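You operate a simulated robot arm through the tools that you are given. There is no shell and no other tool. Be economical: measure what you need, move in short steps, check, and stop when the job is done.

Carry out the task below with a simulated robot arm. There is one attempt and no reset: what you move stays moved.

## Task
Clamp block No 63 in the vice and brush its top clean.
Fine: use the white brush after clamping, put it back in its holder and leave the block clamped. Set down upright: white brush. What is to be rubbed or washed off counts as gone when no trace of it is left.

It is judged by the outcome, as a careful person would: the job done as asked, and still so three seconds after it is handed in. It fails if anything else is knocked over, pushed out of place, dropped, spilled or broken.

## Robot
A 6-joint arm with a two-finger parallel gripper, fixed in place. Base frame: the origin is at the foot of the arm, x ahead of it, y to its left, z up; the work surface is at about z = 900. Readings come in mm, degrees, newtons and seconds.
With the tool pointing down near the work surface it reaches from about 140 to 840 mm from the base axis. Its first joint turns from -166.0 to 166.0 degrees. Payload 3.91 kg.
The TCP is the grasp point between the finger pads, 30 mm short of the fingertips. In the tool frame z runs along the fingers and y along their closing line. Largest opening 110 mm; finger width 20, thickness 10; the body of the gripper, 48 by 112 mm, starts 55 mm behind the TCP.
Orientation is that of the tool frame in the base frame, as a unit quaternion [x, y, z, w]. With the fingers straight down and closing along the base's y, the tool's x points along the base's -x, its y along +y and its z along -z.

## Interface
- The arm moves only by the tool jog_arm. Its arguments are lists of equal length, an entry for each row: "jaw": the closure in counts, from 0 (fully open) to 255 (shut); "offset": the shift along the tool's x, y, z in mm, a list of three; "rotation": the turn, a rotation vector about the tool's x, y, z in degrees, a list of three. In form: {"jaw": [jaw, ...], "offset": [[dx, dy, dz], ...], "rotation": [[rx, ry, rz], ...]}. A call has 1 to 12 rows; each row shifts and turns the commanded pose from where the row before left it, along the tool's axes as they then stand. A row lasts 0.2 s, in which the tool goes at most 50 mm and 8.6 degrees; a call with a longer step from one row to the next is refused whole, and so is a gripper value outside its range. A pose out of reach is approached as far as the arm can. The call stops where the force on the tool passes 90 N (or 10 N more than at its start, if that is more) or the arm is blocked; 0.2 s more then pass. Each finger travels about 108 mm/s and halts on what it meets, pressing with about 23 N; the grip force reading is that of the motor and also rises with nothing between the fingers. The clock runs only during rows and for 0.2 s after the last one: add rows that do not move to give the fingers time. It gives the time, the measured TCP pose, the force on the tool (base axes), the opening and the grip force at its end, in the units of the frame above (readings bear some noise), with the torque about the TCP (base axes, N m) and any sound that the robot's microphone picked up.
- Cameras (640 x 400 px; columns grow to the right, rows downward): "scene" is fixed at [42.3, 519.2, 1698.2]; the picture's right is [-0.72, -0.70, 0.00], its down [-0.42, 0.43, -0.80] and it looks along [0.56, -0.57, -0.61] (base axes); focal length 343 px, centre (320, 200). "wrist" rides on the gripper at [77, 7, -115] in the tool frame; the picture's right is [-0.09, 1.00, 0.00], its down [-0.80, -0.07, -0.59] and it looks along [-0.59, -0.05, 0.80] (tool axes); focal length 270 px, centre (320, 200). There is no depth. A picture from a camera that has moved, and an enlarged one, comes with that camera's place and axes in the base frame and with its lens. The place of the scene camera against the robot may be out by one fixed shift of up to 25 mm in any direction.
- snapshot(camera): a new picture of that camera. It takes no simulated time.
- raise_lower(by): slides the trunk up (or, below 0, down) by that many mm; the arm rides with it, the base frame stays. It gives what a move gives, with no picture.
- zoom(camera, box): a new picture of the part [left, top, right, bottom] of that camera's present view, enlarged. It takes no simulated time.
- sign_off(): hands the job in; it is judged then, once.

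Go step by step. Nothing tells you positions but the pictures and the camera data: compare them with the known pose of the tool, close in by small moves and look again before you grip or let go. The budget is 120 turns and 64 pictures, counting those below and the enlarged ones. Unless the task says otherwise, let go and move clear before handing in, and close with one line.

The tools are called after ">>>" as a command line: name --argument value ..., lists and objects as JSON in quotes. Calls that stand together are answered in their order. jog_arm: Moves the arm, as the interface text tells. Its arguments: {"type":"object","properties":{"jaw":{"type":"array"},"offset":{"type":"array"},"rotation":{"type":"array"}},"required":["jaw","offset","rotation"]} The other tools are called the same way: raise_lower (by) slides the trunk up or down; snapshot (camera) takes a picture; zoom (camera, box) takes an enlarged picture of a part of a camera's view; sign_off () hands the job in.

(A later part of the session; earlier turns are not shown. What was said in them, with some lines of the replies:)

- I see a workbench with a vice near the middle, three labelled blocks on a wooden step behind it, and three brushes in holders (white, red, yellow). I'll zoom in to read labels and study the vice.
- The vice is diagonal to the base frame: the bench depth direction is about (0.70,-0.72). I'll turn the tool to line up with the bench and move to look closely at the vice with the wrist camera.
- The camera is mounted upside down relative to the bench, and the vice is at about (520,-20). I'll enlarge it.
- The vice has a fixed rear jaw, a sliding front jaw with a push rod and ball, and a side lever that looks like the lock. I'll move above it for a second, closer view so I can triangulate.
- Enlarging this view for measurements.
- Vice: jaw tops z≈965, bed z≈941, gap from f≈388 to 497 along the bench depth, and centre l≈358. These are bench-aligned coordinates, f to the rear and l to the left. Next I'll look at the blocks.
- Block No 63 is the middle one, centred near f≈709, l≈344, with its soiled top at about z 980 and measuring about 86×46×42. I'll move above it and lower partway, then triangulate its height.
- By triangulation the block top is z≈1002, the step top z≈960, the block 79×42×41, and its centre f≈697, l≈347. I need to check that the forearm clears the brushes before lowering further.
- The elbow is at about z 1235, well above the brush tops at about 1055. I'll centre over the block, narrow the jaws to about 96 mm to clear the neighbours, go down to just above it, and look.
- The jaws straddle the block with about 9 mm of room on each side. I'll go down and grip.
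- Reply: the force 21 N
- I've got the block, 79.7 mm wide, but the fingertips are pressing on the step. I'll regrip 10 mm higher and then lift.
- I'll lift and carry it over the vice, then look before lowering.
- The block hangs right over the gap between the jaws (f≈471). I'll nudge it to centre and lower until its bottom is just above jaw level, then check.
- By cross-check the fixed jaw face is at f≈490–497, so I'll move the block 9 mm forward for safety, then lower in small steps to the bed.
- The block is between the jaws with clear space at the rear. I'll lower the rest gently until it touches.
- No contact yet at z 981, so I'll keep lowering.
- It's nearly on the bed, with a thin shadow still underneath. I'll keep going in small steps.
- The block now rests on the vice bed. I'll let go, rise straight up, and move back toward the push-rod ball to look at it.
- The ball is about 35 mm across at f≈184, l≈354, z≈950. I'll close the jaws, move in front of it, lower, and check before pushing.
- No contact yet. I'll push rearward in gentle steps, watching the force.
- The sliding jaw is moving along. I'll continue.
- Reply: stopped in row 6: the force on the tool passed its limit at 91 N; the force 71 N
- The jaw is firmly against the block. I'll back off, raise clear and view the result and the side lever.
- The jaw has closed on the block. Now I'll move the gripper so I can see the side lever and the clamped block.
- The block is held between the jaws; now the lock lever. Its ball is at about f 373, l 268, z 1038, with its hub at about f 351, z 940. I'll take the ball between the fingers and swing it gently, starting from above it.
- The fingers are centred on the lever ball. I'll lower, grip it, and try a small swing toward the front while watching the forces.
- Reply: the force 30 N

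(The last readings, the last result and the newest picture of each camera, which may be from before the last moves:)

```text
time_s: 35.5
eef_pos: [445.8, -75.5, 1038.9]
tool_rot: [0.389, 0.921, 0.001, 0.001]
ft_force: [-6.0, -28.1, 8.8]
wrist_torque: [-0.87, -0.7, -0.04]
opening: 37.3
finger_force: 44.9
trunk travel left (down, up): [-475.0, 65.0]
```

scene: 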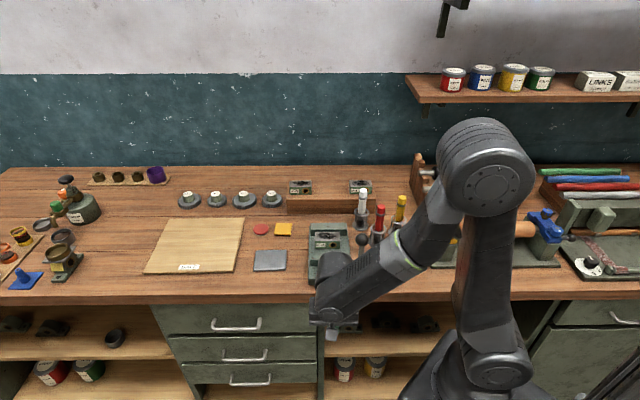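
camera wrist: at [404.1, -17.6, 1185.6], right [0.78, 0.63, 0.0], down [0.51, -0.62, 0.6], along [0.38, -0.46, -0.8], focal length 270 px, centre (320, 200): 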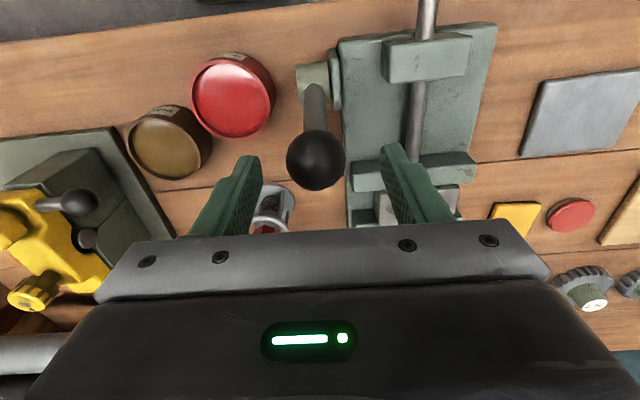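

>>> zoom --camera "scene" --box '[290, 190, 430, 300]'

>>> zoom --camera "wrist" --box '[200, 40, 440, 230]'

```text
3.64 times, centred on (360, 245) of scene
camera zoom: at [42.3, 519.2, 1698.2], right [-0.72, -0.7, 0.0], down [-0.42, 0.43, -0.8], along [0.56, -0.57, -0.61], focal length 1246 px, centre (174, 36)
```

zoom: 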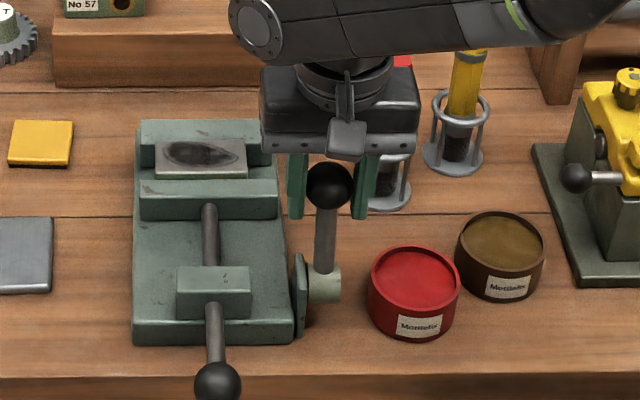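

```text
2.11 times, centred on (320, 135) of wrist
camera zoom: at [396.3, -14.3, 1152.7], right [0.78, 0.63, 0.0], down [0.5, -0.62, 0.6], along [0.38, -0.46, -0.8], focal length 569 px, centre (320, 337)
```

zoom: 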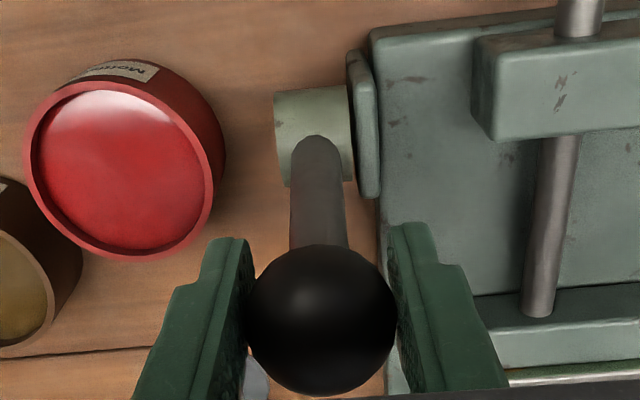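

The lever follows forward. I'll continue the swing along the arc.

>>> jog_arm --jaw '[255, 255, 255, 255, 255, 255]' --offset '[[5, -1, -1], [5, 0, 0], [5, 0, 0], [5, 0, 0], [5, 0, 1], [0, 0, 0]]' --rotation '[[0, 0, 0], [0, 0, 0], [0, 0, 0], [0, 0, 0], [0, 0, 0], [0, 0, 0]]'

>>> zoom --camera "scene" --box '[290, 190, 430, 300]'

```text
time_s: 36.9
eef_pos: [427.0, -56.5, 1036.0]
tool_rot: [0.39, 0.921, 0.001, 0.001]
ft_force: [-3.3, -19.8, 7.5]
wrist_torque: [-0.75, -0.83, -0.05]
opening: 37.3
finger_force: 45.3
trunk travel left (down, up): [-475.0, 65.0]
```

```text
3.64 times, centred on (360, 245) of scene
camera zoom: at [42.3, 519.2, 1698.2], right [-0.72, -0.7, 0.0], down [-0.42, 0.43, -0.8], along [0.56, -0.57, -0.61], focal length 1246 px, centre (174, 36)
```

zoom: 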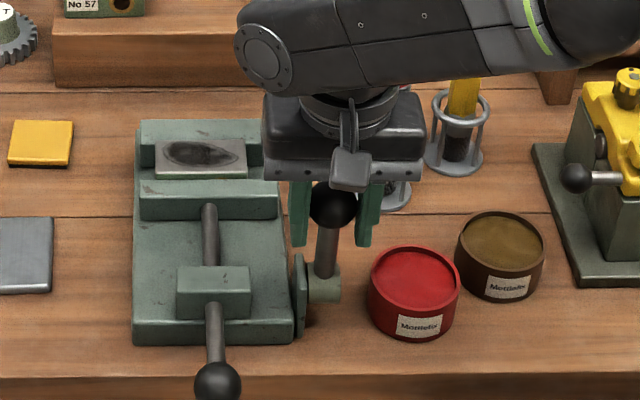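

>>> jog_arm --jaw '[255, 255, 255, 255, 255, 255, 255]' --offset '[[12, 0, 1], [11.6, 0, 3.6], [11.2, 0, 5.1], [10.4, 0, 6.4], [9.6, 0, 7.6], [9.6, 0, 10], [0, 0, 0]]' --rotation '[[0, 0, 0], [0, 0, 0], [0, 0, 0], [0, 0, 0], [0, 0, 0], [0, 0, 0], [0, 0, 0]]'

>>> zoom --camera "scene" --box '[290, 190, 430, 300]'

```text
time_s: 38.5
eef_pos: [383.0, -5.9, 1003.7]
tool_rot: [0.39, 0.921, 0.0, 0.001]
ft_force: [-0.3, 0.4, -0.5]
wrist_torque: [0.0, 0.0, 0.02]
opening: 0.2
finger_force: 37.5
trunk travel left (down, up): [-475.0, 65.0]
```

```text
3.64 times, centred on (360, 245) of scene
camera zoom: at [42.3, 519.2, 1698.2], right [-0.72, -0.7, 0.0], down [-0.42, 0.43, -0.8], along [0.56, -0.57, -0.61], focal length 1246 px, centre (174, 36)
```

zoom: 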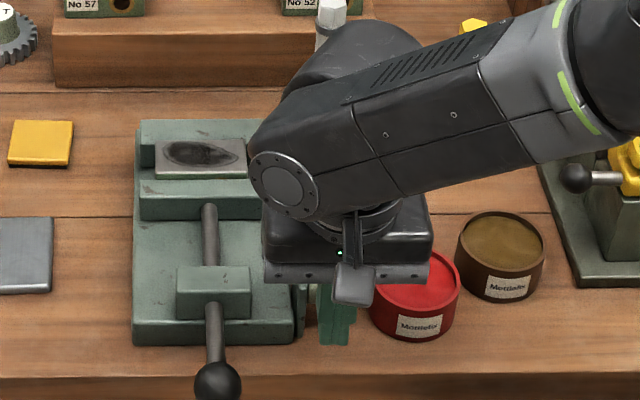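

The ball slipped out of the fingers. I'll rise and see where the lever is.

>>> jog_arm --jaw '[255, 255, 93, 93, 93]' --offset '[[4, 0, -30], [0, 0, -45], [0, 0, -30], [-30, 25, 0], [-30, 30, 0]]' --rotation '[[0, 0, 0], [0, 0, 0], [0, 0, 0], [0, 0, 0], [0, 0, 0]]'

>>> snapshot --camera "wrist"

>>> zoom --camera "scene" --box '[290, 190, 430, 300]'

```text
time_s: 39.7
eef_pos: [460.5, -9.5, 1107.3]
tool_rot: [0.389, 0.921, 0.001, 0.0]
ft_force: [1.1, -0.4, 0.2]
wrist_torque: [-0.03, -0.01, -0.01]
opening: 69.9
finger_force: 0.0
trunk travel left (down, up): [-475.0, 65.0]
```

```text
21 pictures are left
camera wrist: at [412.4, 50.5, 1221.6], right [0.78, 0.63, 0.0], down [0.51, -0.62, 0.59], along [0.38, -0.46, -0.8], focal length 270 px, centre (320, 200)
```

wrist: 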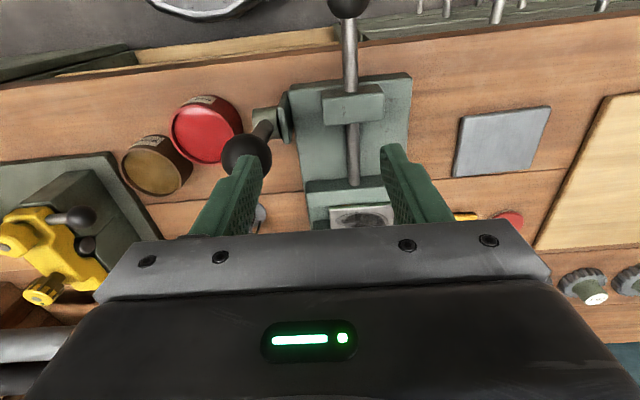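

```text
3.64 times, centred on (360, 245) of scene
camera zoom: at [42.3, 519.2, 1698.2], right [-0.72, -0.7, 0.0], down [-0.42, 0.43, -0.8], along [0.56, -0.57, -0.61], focal length 1246 px, centre (174, 36)
```

zoom: 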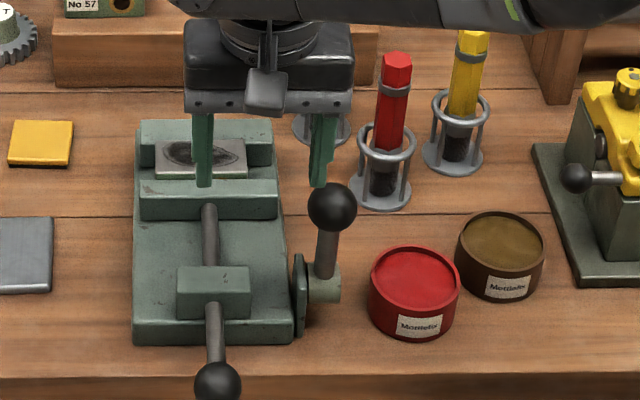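

The lever stays where I leave it and has moved forward about 19°. It's heavily damped, so I'll push it slowly from behind with closed fingers instead.

>>> jog_arm --jaw '[255, 255, 255, 255, 255]' --offset '[[-24, -27.5, 0], [-24, -27.5, 0], [0, 0, 30], [0, 0, 27], [0, 0, 0]]' --rotation '[[0, 0, 0], [0, 0, 0], [0, 0, 0], [0, 0, 0], [0, 0, 0]]'

>>> jog_arm --jaw '[255, 255, 255, 255, 255, 255, 255, 255, 255, 255, 255, 255]' --offset '[[4, 0, 0], [4, 0, 0], [4, 0, 0.5], [4, 0, 0.5], [4, 0, 1], [4, 0, 1], [4, 0, 1], [4, 0, 1], [4, 0, 1.5], [4, 0, 1.5], [4, 0, 2], [0, 0, 0]]' --rotation '[[0, 0, 0], [0, 0, 0], [0, 0, 0], [0, 0, 0], [0, 0, 0], [0, 0, 0], [0, 0, 0], [0, 0, 0], [0, 0, 0], [0, 0, 0], [0, 0, 0], [0, 0, 0]]'

>>> zoom --camera "scene" --box '[290, 190, 430, 300]'

```text
time_s: 40.9
eef_pos: [455.1, -82.7, 1050.9]
tool_rot: [0.39, 0.921, 0.002, 0.0]
ft_force: [0.0, -0.4, -0.2]
wrist_torque: [0.0, 0.0, 0.02]
opening: 0.0
finger_force: 22.7
trunk travel left (down, up): [-475.0, 65.0]
```

```text
time_s: 43.5
eef_pos: [425.9, -51.4, 1040.0]
tool_rot: [0.39, 0.921, 0.0, 0.001]
ft_force: [0.9, -0.1, 0.3]
wrist_torque: [0.01, -0.04, -0.02]
opening: 0.2
finger_force: 22.9
trunk travel left (down, up): [-475.0, 65.0]
```

```text
3.64 times, centred on (360, 245) of scene
camera zoom: at [42.3, 519.2, 1698.2], right [-0.72, -0.7, 0.0], down [-0.42, 0.43, -0.8], along [0.56, -0.57, -0.61], focal length 1246 px, centre (174, 36)
```

zoom: 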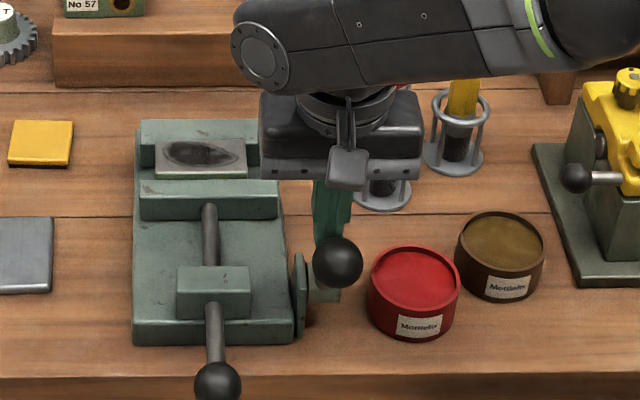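

The swing works; the lever is now about 33° forward. I'll continue pushing along the arc.

>>> jog_arm --jaw '[255, 255, 255, 255, 255, 255, 255, 255, 255, 255]' --offset '[[4, 0, 2], [4, 0, 2], [4, 0, 2.5], [4, 0, 2.5], [4, 0, 3], [4, 0, 3], [4, 0, 3.5], [4, 0, 3.5], [4, 0, 4], [0, 0, 0]]' --rotation '[[0, 0, 0], [0, 0, 0], [0, 0, 0], [0, 0, 0], [0, 0, 0], [0, 0, 0], [0, 0, 0], [0, 0, 0], [0, 0, 0], [0, 0, 0]]'

>>> zoom --camera "scene" --box '[290, 190, 430, 330]'

```text
time_s: 45.6
eef_pos: [407.7, -29.6, 1022.5]
tool_rot: [0.388, 0.922, 0.003, 0.015]
ft_force: [10.7, -20.1, 33.9]
wrist_torque: [-0.61, -0.03, 0.05]
opening: 0.0
finger_force: 22.5
trunk travel left (down, up): [-475.0, 65.0]
stopped in row 10: the force on the tool passed its limit at 93 N (the readings are from after the stop); the commanded pose is now the measured one
```

```text
2.86 times, centred on (360, 260) of scene
camera zoom: at [42.3, 519.2, 1698.2], right [-0.72, -0.7, 0.0], down [-0.42, 0.43, -0.8], along [0.56, -0.57, -0.61], focal length 979 px, centre (206, 29)
```

zoom: 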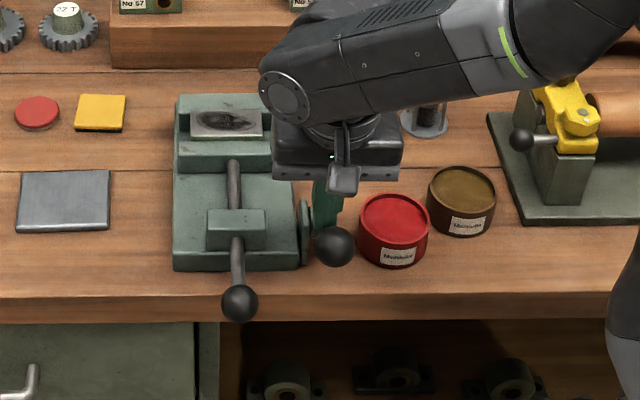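

The lever hit a firm stop after about 65° of swing, so it should be locked. I'll retreat, level the tool, and inspect.

>>> jog_arm --jaw '[255, 255, 255, 255, 93]' --offset '[[-12, 0, -6], [0, 0, -40], [0, 0, -45], [-45, 20, -20], [-45, 20, 0]]' --rotation '[[0, 0, 0], [0, 0, 0], [0.99, 1.45, 0.15], [0, 0, 0], [0, 0, 0]]'

>>> zoom --camera "scene" --box '[290, 190, 430, 300]'

>>> snapshot --camera "wrist"

```text
refused: row 4 steps farther than a row can; nothing moved
```

```text
3.64 times, centred on (360, 245) of scene
camera zoom: at [42.3, 519.2, 1698.2], right [-0.72, -0.7, 0.0], down [-0.42, 0.43, -0.8], along [0.56, -0.57, -0.61], focal length 1246 px, centre (174, 36)
```

zoom: 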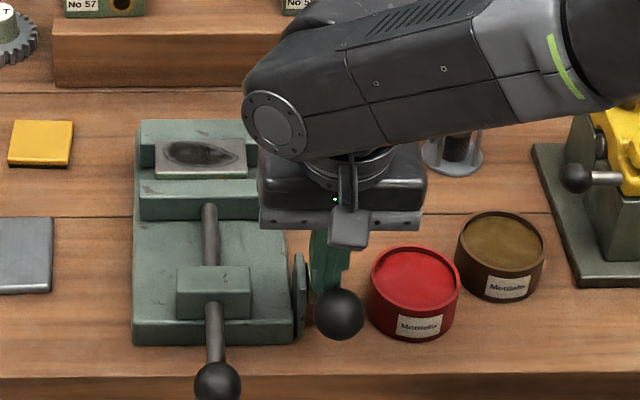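

```text
16 pictures are left
camera wrist: at [355.9, 31.9, 1134.7], right [0.77, 0.63, 0.02], down [0.49, -0.62, 0.61], along [0.4, -0.46, -0.79], focal length 270 px, centre (320, 200)
```

wrist: 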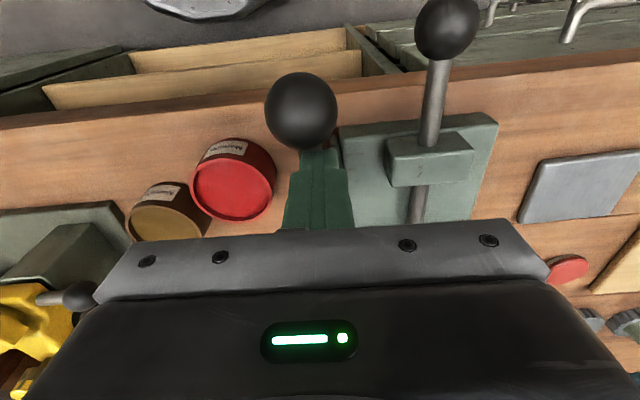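

The lever is firmly at its stop. I'll lift off, level the tool, and travel to above the white brush at about f 588, l 242.

>>> jog_arm --jaw '[255, 255, 255, 93, 93, 93, 93, 93, 93]' --offset '[[-12, 0, -6], [0, 0, -40], [0, 0, -45], [0, 0, -20], [-48, -6, 0], [-48, -6, 0], [-48, -6, 0], [-48, -6, 0], [-48, -6, 0]]' --rotation '[[0, 0, 0], [0, 0, 0], [0.99, 1.45, 0.15], [0, 0, 0], [0, 0, 0], [0, 0, 0], [0, 0, 0], [0, 0, 0], [0, 0, 0]]'

>>> snapshot --camera "wrist"

>>> zoom --camera "scene" --box '[290, 170, 430, 300]'

```text
time_s: 47.6
eef_pos: [560.9, -232.8, 1129.6]
tool_rot: [0.39, 0.921, -0.001, -0.004]
ft_force: [0.5, 0.2, 0.1]
wrist_torque: [0.04, 0.02, -0.03]
opening: 70.1
finger_force: 0.2
trunk travel left (down, up): [-475.0, 65.0]
```

```text
15 pictures are left
camera wrist: at [512.2, -172.5, 1243.6], right [0.78, 0.63, -0.01], down [0.51, -0.63, 0.59], along [0.37, -0.46, -0.81], focal length 270 px, centre (320, 200)
```

wrist: 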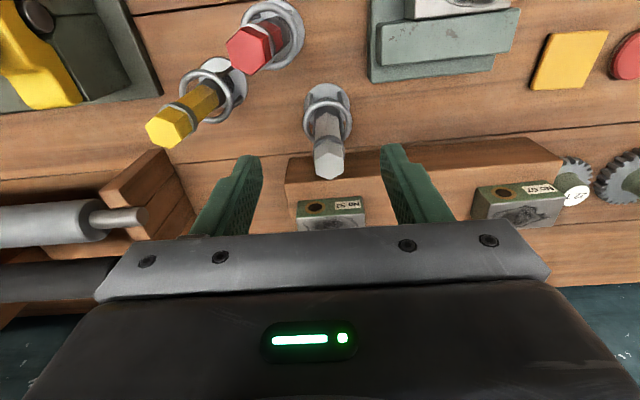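

```text
3.08 times, centred on (360, 235) of scene
camera zoom: at [42.3, 519.2, 1698.2], right [-0.72, -0.7, 0.0], down [-0.42, 0.43, -0.8], along [0.56, -0.57, -0.61], focal length 1054 px, centre (197, 92)
```

zoom: 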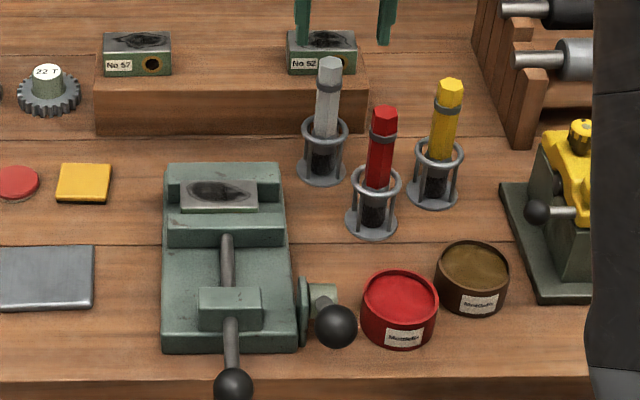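

The lever now points forward and down, so the vice is locked. The white brush is at f≈584, l≈245.5, with its top at about z 1055. I'll centre over it and lower partway.

>>> jog_arm --jaw '[93, 93, 93, 93]' --offset '[[-26, 6, 0], [0, 0, 20], [0, 0, 15], [0, 0, 0]]' --rotation '[[-0.29, -0.38, -0.1], [0, 0, 0], [0, 0, 0], [0, 0, 0]]'

>>> snapshot --camera "wrist"

```text
time_s: 48.6
eef_pos: [579.6, -245.5, 1094.6]
tool_rot: [0.388, 0.921, 0.0, 0.0]
ft_force: [-0.2, 0.2, 0.2]
wrist_torque: [0.02, -0.02, 0.0]
opening: 69.9
finger_force: 0.0
trunk travel left (down, up): [-475.0, 65.0]
```

```text
13 pictures are left
camera wrist: at [530.9, -184.3, 1208.0], right [0.78, 0.63, 0.0], down [0.51, -0.62, 0.59], along [0.38, -0.46, -0.8], focal length 270 px, centre (320, 200)
```

wrist: 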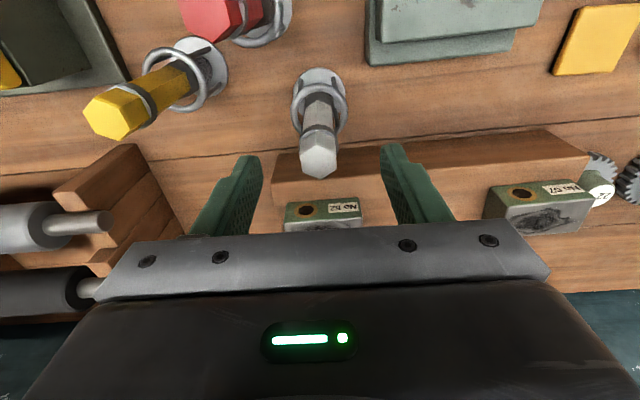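

It's aligned to within a couple of mm. I'll lower, grip the handle, and lift slightly to check.

>>> jog_arm --jaw '[93, 93, 93, 255, 255, 255, 255]' --offset '[[-2.5, 0.5, 30], [0, 0, 30], [0, 0, 22], [0, 0, 0], [0, 0, 0], [0, 0, 0], [0, 0, 0]]' --rotation '[[0, 0, 0], [0, 0, 0], [0, 0, 0], [0, 0, 0], [0, 0, 0], [0, 0, 0], [0, 0, 0]]'

```text
time_s: 50.2
eef_pos: [582.0, -244.8, 1010.0]
tool_rot: [0.389, 0.921, 0.0, -0.001]
ft_force: [-2.2, -1.9, -4.8]
wrist_torque: [-0.28, 0.39, 0.02]
opening: 26.0
finger_force: 23.1
trunk travel left (down, up): [-475.0, 65.0]
```

I have the white brush (26 mm). I'll lift it straight out and carry it above the block at f≈471, l≈362.

>>> jog_arm --jaw '[255, 255, 255, 255, 255, 255, 255, 255, 255]' --offset '[[0, 0, -20], [0, 0, -40], [0, 0, -40], [0, 0, -30], [28, 29, 0], [28, 29, 0], [28, 29, 0], [26, 29, 0], [0, 0, 0]]' --rotation '[[0, 0, 0], [0, 0, 0], [0, 0, 0], [0, 0, 0], [0, 0, 0], [0, 0, 0], [0, 0, 0], [0, 0, 0], [0, 0, 0]]'

>>> zoom --camera "scene" --box '[280, 150, 420, 270]'

```text
time_s: 52.2
eef_pos: [585.7, -82.0, 1142.2]
tool_rot: [0.388, 0.922, 0.0, 0.001]
ft_force: [0.3, -0.1, 0.1]
wrist_torque: [-0.02, 0.0, 0.02]
opening: 25.9
finger_force: 23.0
trunk travel left (down, up): [-475.0, 65.0]
```

```text
3.33 times, centred on (350, 210) of scene
camera zoom: at [42.3, 519.2, 1698.2], right [-0.72, -0.7, 0.0], down [-0.42, 0.43, -0.8], along [0.56, -0.57, -0.61], focal length 1142 px, centre (220, 167)
```

zoom: 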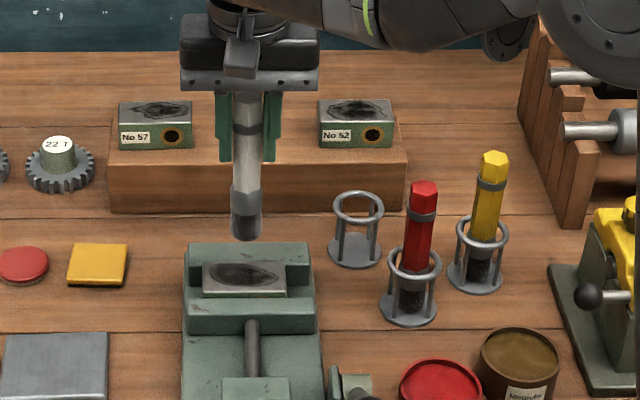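

The bristle tip is about 115 mm below the TCP. I'll lower toward the block, then feel for contact.

>>> jog_arm --jaw '[255, 255, 255, 255, 255, 255, 255, 255]' --offset '[[-4, 0, 20], [0, 0, 14], [0, 0, 3], [0, 0, 3], [0, 0, 3], [0, 0, 3], [0, 0, 3], [0, 0, 0]]' --rotation '[[0, 0, 0], [0, 0, 0], [0, 0, 0], [0, 0, 0], [0, 0, 0], [0, 0, 0], [0, 0, 0], [0, 0, 0]]'

```text
time_s: 54.0
eef_pos: [593.0, -87.8, 1095.3]
tool_rot: [0.389, 0.921, 0.0, 0.0]
ft_force: [-0.3, 0.0, -0.2]
wrist_torque: [-0.01, -0.03, 0.0]
opening: 25.8
finger_force: 22.8
trunk travel left (down, up): [-475.0, 65.0]
```

>>> jog_arm --jaw '[255, 255, 255, 255, 255, 255]' --offset '[[0, 0, 2], [0, 0, 2], [0, 0, 2], [0, 0, 2], [0, 0, 2], [0, 0, 0]]' --rotation '[[0, 0, 0], [0, 0, 0], [0, 0, 0], [0, 0, 0], [0, 0, 0], [0, 0, 0]]'

>>> zoom --camera "scene" --box '[290, 180, 390, 260]'

```text
time_s: 55.4
eef_pos: [592.0, -87.9, 1086.2]
tool_rot: [0.389, 0.921, 0.0, 0.001]
ft_force: [2.0, 1.2, 17.5]
wrist_torque: [0.18, -0.28, 0.02]
opening: 26.0
finger_force: 23.1
trunk travel left (down, up): [-475.0, 65.0]
```

```text
5.00 times, centred on (340, 220) of scene
camera zoom: at [42.3, 519.2, 1698.2], right [-0.72, -0.7, 0.0], down [-0.42, 0.43, -0.8], along [0.56, -0.57, -0.61], focal length 1714 px, centre (220, 100)
```

zoom: 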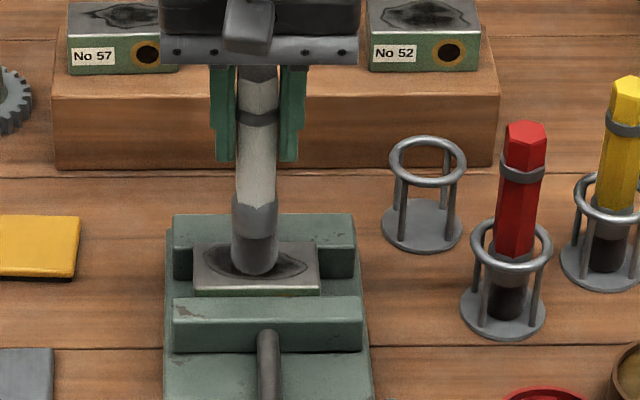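

The brush is on the block with about 17 N. I'll ease off slightly and stroke along the block.

>>> jog_arm --jaw '[255, 255, 255, 255, 255, 255, 255, 255, 255, 255, 255, 255]' --offset '[[0, 10, -0.7], [0, 11, 0], [0, 11, 0], [0, -11, 0], [0, -11, 0], [0, -11, 0], [0, -11, 0], [0, -11, 0], [0, -9, 0], [-9, 0, 0], [0, 10, 0], [0, 10, 0]]' --rotation '[[0, 0, 0], [0, 0, 0], [0, 0, 0], [0, 0, 0], [0, 0, 0], [0, 0, 0], [0, 0, 0], [0, 0, 0], [0, 0, 0], [0, 0, 0], [0, 0, 0], [0, 0, 0]]'

>>> zoom --camera "scene" --box '[290, 180, 390, 260]'

```text
time_s: 58.0
eef_pos: [589.6, -103.8, 1083.4]
tool_rot: [0.389, 0.921, 0.001, 0.0]
ft_force: [-1.4, -1.1, 4.0]
wrist_torque: [-0.25, 0.08, -0.05]
opening: 25.7
finger_force: 23.3
trunk travel left (down, up): [-475.0, 65.0]
```

```text
5.00 times, centred on (340, 220) of scene
camera zoom: at [42.3, 519.2, 1698.2], right [-0.72, -0.7, 0.0], down [-0.42, 0.43, -0.8], along [0.56, -0.57, -0.61], focal length 1714 px, centre (220, 100)
```

zoom: 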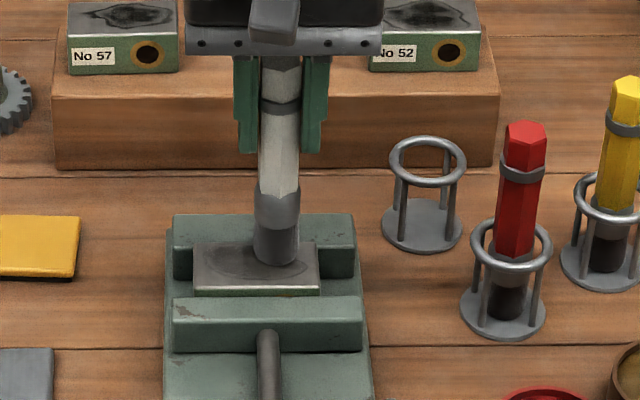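

The marks are fading. I'll continue with passes along the rear, middle and front strips.

>>> jog_arm --jaw '[255, 255, 255, 255, 255, 255, 255, 255, 255, 255, 255, 255]' --offset '[[0, 11, 0.7], [0, 11, 0], [0, 11, 0], [0, 11, 0], [-2, -11, 0], [0, -11, 0], [0, -11, 0], [0, -11, 0], [0, -11, 0], [0, -11, 0], [11, 0, 0], [10, 0, 0]]' --rotation '[[0, 0, 0], [0, 0, 0], [0, 0, 0], [0, 0, 0], [0, 0, 0], [0, 0, 0], [0, 0, 0], [0, 0, 0], [0, 0, 0], [0, 0, 0], [0, 0, 0], [0, 0, 0]]'

>>> jog_arm --jaw '[255, 255, 255, 255, 255, 255, 255, 255, 255, 255, 255, 255]' --offset '[[0, 11, 0], [0, 11, 0], [0, 11, 0], [0, 11, 0], [0, 11, 0], [0, 11, 0], [0, -11, 0], [0, -11, 0], [0, -11, 0], [0, -11, 0], [0, -11, 0], [0, -11, 0]]' --rotation '[[0, 0, 0], [0, 0, 0], [0, 0, 0], [0, 0, 0], [0, 0, 0], [0, 0, 0], [0, 0, 0], [0, 0, 0], [0, 0, 0], [0, 0, 0], [0, 0, 0], [0, 0, 0]]'

>>> jog_arm --jaw '[255, 255, 255, 255, 255, 255, 255, 255, 255, 255, 255, 255]' --offset '[[-10, 0, 0], [0, 11, 0], [0, 11, 0], [0, 11, 0], [0, 11, 0], [0, 11, 0], [0, 11, 0], [0, -11, 0], [0, -11, 0], [0, -11, 0], [0, -11, 0], [0, -11, 0]]' --rotation '[[0, 0, 0], [0, 0, 0], [0, 0, 0], [0, 0, 0], [0, 0, 0], [0, 0, 0], [0, 0, 0], [0, 0, 0], [0, 0, 0], [0, 0, 0], [0, 0, 0], [0, 0, 0]]'

>>> zoom --camera "scene" --box '[290, 180, 390, 260]'

```text
time_s: 60.6
eef_pos: [558.9, -104.0, 1084.2]
tool_rot: [0.388, 0.922, 0.001, -0.001]
ft_force: [-0.6, 0.4, -0.1]
wrist_torque: [0.01, 0.03, 0.01]
opening: 25.9
finger_force: 23.0
trunk travel left (down, up): [-475.0, 65.0]
```

```text
time_s: 63.2
eef_pos: [560.0, -104.1, 1083.8]
tool_rot: [0.388, 0.921, 0.0, 0.0]
ft_force: [0.9, 0.9, 12.0]
wrist_torque: [-0.25, -0.01, -0.08]
opening: 25.8
finger_force: 23.0
trunk travel left (down, up): [-475.0, 65.0]
```

```text
time_s: 65.8
eef_pos: [575.1, -105.1, 1082.8]
tool_rot: [0.389, 0.921, 0.0, -0.001]
ft_force: [0.6, -0.3, 4.2]
wrist_torque: [-0.01, -0.07, -0.01]
opening: 25.9
finger_force: 23.4
trunk travel left (down, up): [-475.0, 65.0]
```

```text
5.00 times, centred on (340, 220) of scene
camera zoom: at [42.3, 519.2, 1698.2], right [-0.72, -0.7, 0.0], down [-0.42, 0.43, -0.8], along [0.56, -0.57, -0.61], focal length 1714 px, centre (220, 100)
```

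zoom: 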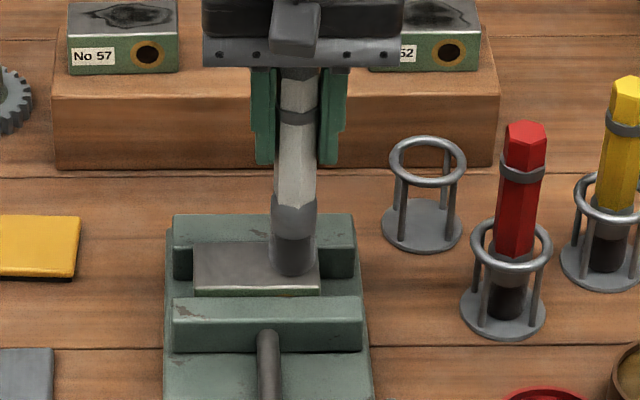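

The top looks clean. I'll lift and inspect it with the wrist camera.

>>> jog_arm --jaw '[255, 255, 255]' --offset '[[0, 0, -30], [0, 0, -30], [-30, -20, 0]]' --rotation '[[0, 0, 0], [0, 0, 0], [0, 0, 0]]'

>>> zoom --camera "wrist" --box '[260, 0, 460, 125]'

>>> zoom --camera "scene" --box '[315, 215, 375, 260]'

```text
time_s: 66.6
eef_pos: [584.8, -142.3, 1143.7]
tool_rot: [0.388, 0.922, 0.0, 0.0]
ft_force: [-0.5, 0.7, -0.7]
wrist_torque: [0.0, -0.01, 0.0]
opening: 25.4
finger_force: 23.1
trunk travel left (down, up): [-475.0, 65.0]
```

```text
3.20 times, centred on (360, 62) of wrist
camera zoom: at [535.7, -82.7, 1258.0], right [0.77, 0.63, 0.0], down [0.51, -0.62, 0.59], along [0.37, -0.46, -0.81], focal length 865 px, centre (192, 640)
```

zoom: 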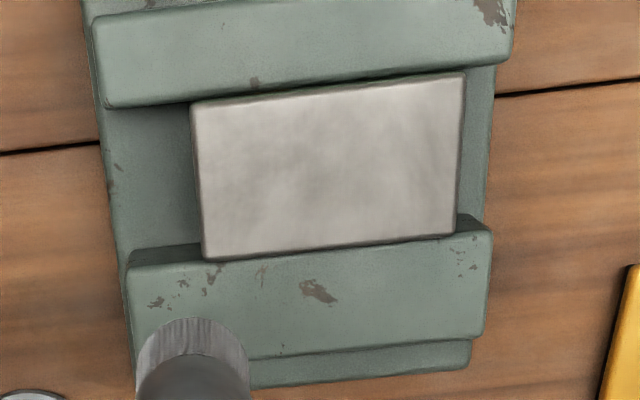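

```text
8.89 times, centred on (345, 238) of scene
camera zoom: at [42.3, 519.2, 1698.2], right [-0.72, -0.7, 0.0], down [-0.42, 0.43, -0.8], along [0.56, -0.57, -0.61], focal length 3046 px, centre (98, -133)
```

zoom: 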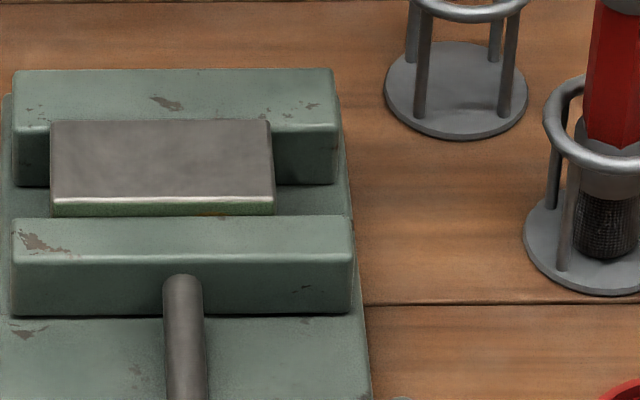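

Nearly spotless, though some faint mottling remains. I'll make another full set of denser passes to be sure.

>>> jog_arm --jaw '[255, 255, 255, 255, 255, 255, 255, 255, 255]' --offset '[[21, 11, 0], [0, 0, 30], [0, 0, 31], [0, 11, 0], [0, 11, 0], [0, 11, 0], [0, 11, 0], [0, 11, 0], [0, 11, 0]]' --rotation '[[0, 0, 0], [0, 0, 0], [0, 0, 0], [0, 0, 0], [0, 0, 0], [0, 0, 0], [0, 0, 0], [0, 0, 0], [0, 0, 0]]'

>>> jog_arm --jaw '[255, 255, 255, 255, 255, 255, 255, 255, 255, 255, 255, 255]' --offset '[[7, 0, 0], [0, -13, 0], [0, -13, 0], [0, -13, 0], [0, -13, 0], [0, -14, 0], [7, 0, 0], [0, 13, 0], [0, 13, 0], [0, 13, 0], [0, 13, 0], [0, 14, 0]]' --rotation '[[0, 0, 0], [0, 0, 0], [0, 0, 0], [0, 0, 0], [0, 0, 0], [0, 0, 0], [0, 0, 0], [0, 0, 0], [0, 0, 0], [0, 0, 0], [0, 0, 0], [0, 0, 0]]'

>>> jog_arm --jaw '[255, 255, 255, 255, 255, 255, 255, 255, 255, 255, 255, 255]' --offset '[[7, 0, 0], [0, -13, 0], [0, -13, 0], [0, -13, 0], [0, -13, 0], [0, -14, 0], [7, 0, 0], [0, 13, 0], [0, 13, 0], [0, 13, 0], [0, 13, 0], [0, 14, 0]]' --rotation '[[0, 0, 0], [0, 0, 0], [0, 0, 0], [0, 0, 0], [0, 0, 0], [0, 0, 0], [0, 0, 0], [0, 0, 0], [0, 0, 0], [0, 0, 0], [0, 0, 0], [0, 0, 0]]'

>>> jog_arm --jaw '[255, 255, 255, 255, 255, 255, 255, 255, 255]' --offset '[[-14, -13, 0], [0, -13, 0], [0, -13, 0], [0, -13, 0], [0, -12, 0], [0, 0, 0], [0, 0, -30], [0, 0, -30], [-30, -20, 0]]' --rotation '[[0, 0, 0], [0, 0, 0], [0, 0, 0], [0, 0, 0], [0, 0, 0], [0, 0, 0], [0, 0, 0], [0, 0, 0], [0, 0, 0]]'

>>> zoom --camera "wrist" --box '[220, 0, 460, 150]'

```text
time_s: 68.6
eef_pos: [623.7, -69.7, 1082.9]
tool_rot: [0.388, 0.922, 0.0, 0.0]
ft_force: [-0.3, -0.7, 3.3]
wrist_torque: [-0.1, -0.07, -0.02]
opening: 25.7
finger_force: 23.5
trunk travel left (down, up): [-475.0, 65.0]
```

```text
time_s: 71.2
eef_pos: [613.2, -59.9, 1082.7]
tool_rot: [0.389, 0.921, 0.001, 0.0]
ft_force: [-1.2, -2.3, 12.2]
wrist_torque: [-0.4, 0.0, -0.05]
opening: 25.6
finger_force: 23.2
trunk travel left (down, up): [-475.0, 65.0]
```

```text
time_s: 73.8
eef_pos: [604.2, -49.3, 1083.0]
tool_rot: [0.389, 0.921, 0.001, -0.001]
ft_force: [0.2, 0.1, 0.2]
wrist_torque: [0.0, -0.02, -0.02]
opening: 25.5
finger_force: 22.6
trunk travel left (down, up): [-475.0, 65.0]
```

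```text
time_s: 75.8
eef_pos: [573.7, -140.4, 1143.5]
tool_rot: [0.389, 0.921, 0.0, -0.001]
ft_force: [0.0, 0.0, -0.3]
wrist_torque: [-0.03, -0.01, -0.01]
opening: 25.5
finger_force: 22.6
trunk travel left (down, up): [-475.0, 65.0]
```

```text
2.67 times, centred on (340, 75) of wrist
camera zoom: at [524.7, -80.2, 1257.3], right [0.77, 0.63, 0.0], down [0.51, -0.62, 0.59], along [0.37, -0.46, -0.81], focal length 721 px, centre (267, 533)
```

zoom: 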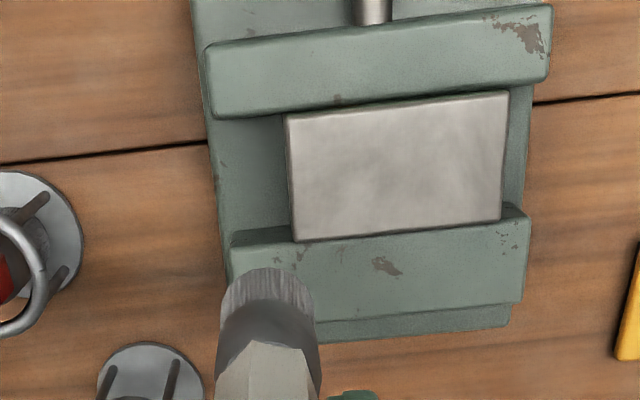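

The top is clean; the remaining mottling is just the metal's texture, the same before and after. The brush is still vertical in the grip, so I'll return above its holder to the recorded pick pose.

>>> jog_arm --jaw '[255, 255, 255, 255, 255]' --offset '[[-27, -22.3, 0], [-27, -22.3, 0], [-26.6, -22.3, 0], [0, 0, 0], [0, 0, 0]]' --rotation '[[0, 0, 0], [0, 0, 0], [0, 0, 0], [0, 0, 0], [0, 0, 0]]'

>>> snapshot --camera "wrist"

```text
time_s: 77.0
eef_pos: [581.0, -246.7, 1141.6]
tool_rot: [0.389, 0.921, -0.001, -0.001]
ft_force: [-0.6, -0.6, -0.7]
wrist_torque: [0.0, 0.01, 0.01]
opening: 25.4
finger_force: 23.0
trunk travel left (down, up): [-475.0, 65.0]
```

```text
5 pictures are left
camera wrist: at [532.3, -186.1, 1256.7], right [0.78, 0.63, 0.0], down [0.51, -0.62, 0.59], along [0.38, -0.46, -0.8], focal length 270 px, centre (320, 200)
```

wrist: 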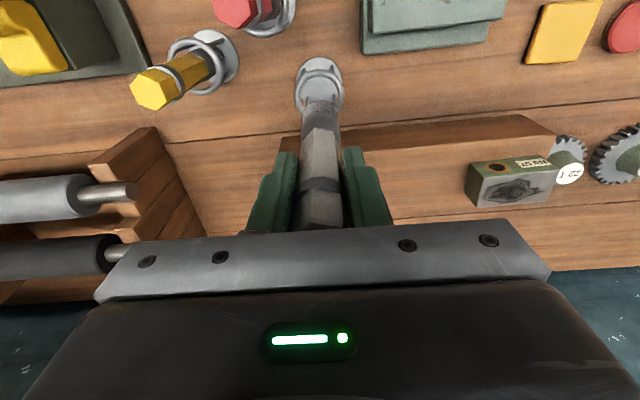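

Aligned over the holder. I'll lower into it in stages, watching forces.

>>> jog_arm --jaw '[255, 255, 255, 255, 255]' --offset '[[0, 0.6, 30], [0, 0, 25], [0, 0, 20], [0, 0, 15], [0, 0, 0]]' --rotation '[[0, 0, 0], [0, 0, 0], [0, 0, 0], [0, 0, 0], [0, 0, 0]]'

>>> zoom --camera "scene" --box '[320, 160, 420, 250]'

```text
time_s: 78.2
eef_pos: [583.0, -246.7, 1049.2]
tool_rot: [0.389, 0.921, 0.0, -0.001]
ft_force: [-0.8, -2.4, -0.9]
wrist_torque: [-0.11, 0.08, -0.05]
opening: 25.7
finger_force: 22.8
trunk travel left (down, up): [-475.0, 65.0]
```

```text
4.44 times, centred on (370, 205) of scene
camera zoom: at [42.3, 519.2, 1698.2], right [-0.72, -0.7, 0.0], down [-0.42, 0.43, -0.8], along [0.56, -0.57, -0.61], focal length 1523 px, centre (98, 178)
```

zoom: 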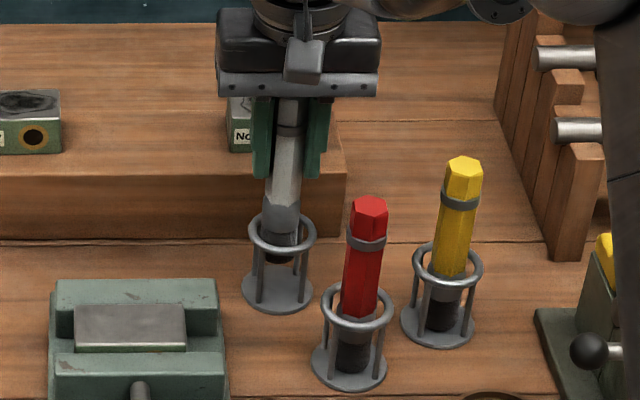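

The bristles are inside the ring. I'll continue down to the base.

>>> jog_arm --jaw '[255, 255, 255, 255, 255]' --offset '[[0, 0, 10], [0, 0, 10], [0, 0, 7], [0, 0, 5], [0, 0, 0]]' --rotation '[[0, 0, 0], [0, 0, 0], [0, 0, 0], [0, 0, 0], [0, 0, 0]]'

>>> jog_arm --jaw '[255, 255, 255, 255, 255]' --offset '[[0, 0, 2], [0, 0, 2], [0, 0, 2], [0, 0, 1], [0, 0, 0]]' --rotation '[[0, 0, 0], [0, 0, 0], [0, 0, 0], [0, 0, 0], [0, 0, 0]]'

```text
time_s: 79.4
eef_pos: [581.9, -246.8, 1019.4]
tool_rot: [0.389, 0.921, 0.0, -0.001]
ft_force: [-0.3, 0.0, -0.1]
wrist_torque: [0.02, -0.01, -0.02]
opening: 25.7
finger_force: 23.0
trunk travel left (down, up): [-475.0, 65.0]
```

```text
time_s: 80.6
eef_pos: [581.6, -245.1, 1013.2]
tool_rot: [0.389, 0.921, 0.0, 0.001]
ft_force: [0.1, -0.9, 4.9]
wrist_torque: [-0.13, -0.14, 0.02]
opening: 25.4
finger_force: 23.5
trunk travel left (down, up): [-475.0, 65.0]
```

>>> jog_arm --jaw '[255, 255, 255]' --offset '[[0, 0, 1], [0, 0, 0.7], [0, 0, 0]]' --rotation '[[0, 0, 0], [0, 0, 0], [0, 0, 0]]'

>>> zoom --camera "scene" --box '[320, 160, 420, 250]'

```text
time_s: 81.4
eef_pos: [582.0, -245.8, 1013.2]
tool_rot: [0.388, 0.921, 0.001, 0.001]
ft_force: [0.0, -0.3, 19.3]
wrist_torque: [-0.3, -0.25, 0.03]
opening: 26.0
finger_force: 23.4
trunk travel left (down, up): [-475.0, 65.0]
```

```text
4.44 times, centred on (370, 205) of scene
camera zoom: at [42.3, 519.2, 1698.2], right [-0.72, -0.7, 0.0], down [-0.42, 0.43, -0.8], along [0.56, -0.57, -0.61], focal length 1523 px, centre (98, 178)
```

zoom: 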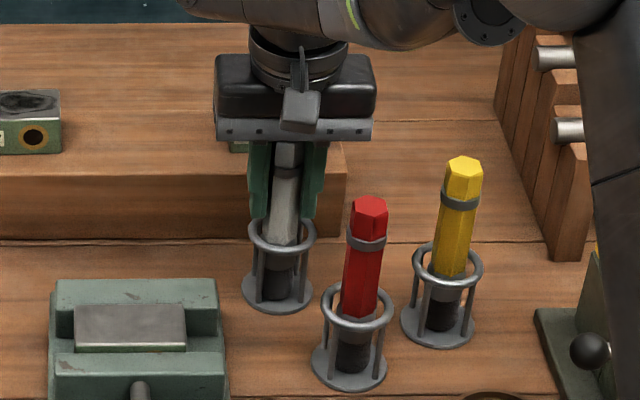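

The brush is seated on the holder base. I'll ease off, release, and rise clear.

>>> jog_arm --jaw '[255, 180, 140, 110, 110, 110, 110, 110, 110]' --offset '[[0, 0, -1], [0, 0, 0], [0, 0, 0], [0, 0, 0], [0, 0, -25], [0, 0, -35], [0, 0, -40], [0, 0, -40], [0, 0, 0]]' --rotation '[[0, 0, 0], [0, 0, 0], [0, 0, 0], [0, 0, 0], [0, 0, 0], [0, 0, 0], [0, 0, 0], [0, 0, 0], [0, 0, 0]]'

>>> zoom --camera "scene" --box '[270, 160, 430, 320]'

```text
time_s: 83.4
eef_pos: [584.1, -244.0, 1152.8]
tool_rot: [0.389, 0.921, 0.001, 0.0]
ft_force: [-0.6, 0.1, 0.0]
wrist_torque: [-0.03, 0.01, -0.01]
opening: 62.5
finger_force: 0.1
trunk travel left (down, up): [-475.0, 65.0]
```

```text
2.50 times, centred on (350, 240) of scene
camera zoom: at [42.3, 519.2, 1698.2], right [-0.72, -0.7, 0.0], down [-0.42, 0.43, -0.8], along [0.56, -0.57, -0.61], focal length 857 px, centre (245, 100)
```

zoom: 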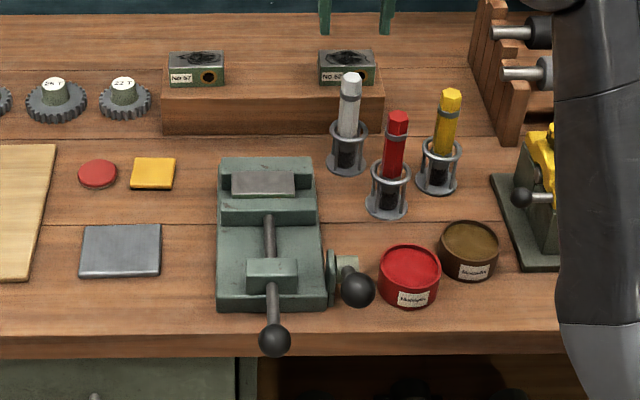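

The block is clamped with the lever down, its top is clean, and the white brush stands upright in its holder. Nothing else has moved, so I'm handing in.

>>> sign_off

```text
The job is handed in.
```

Block No 63 is clamped in the vice with its top brushed clean, and the white brush is back upright in its holder. I took the lever's firm stop as the lock and did not test it further.
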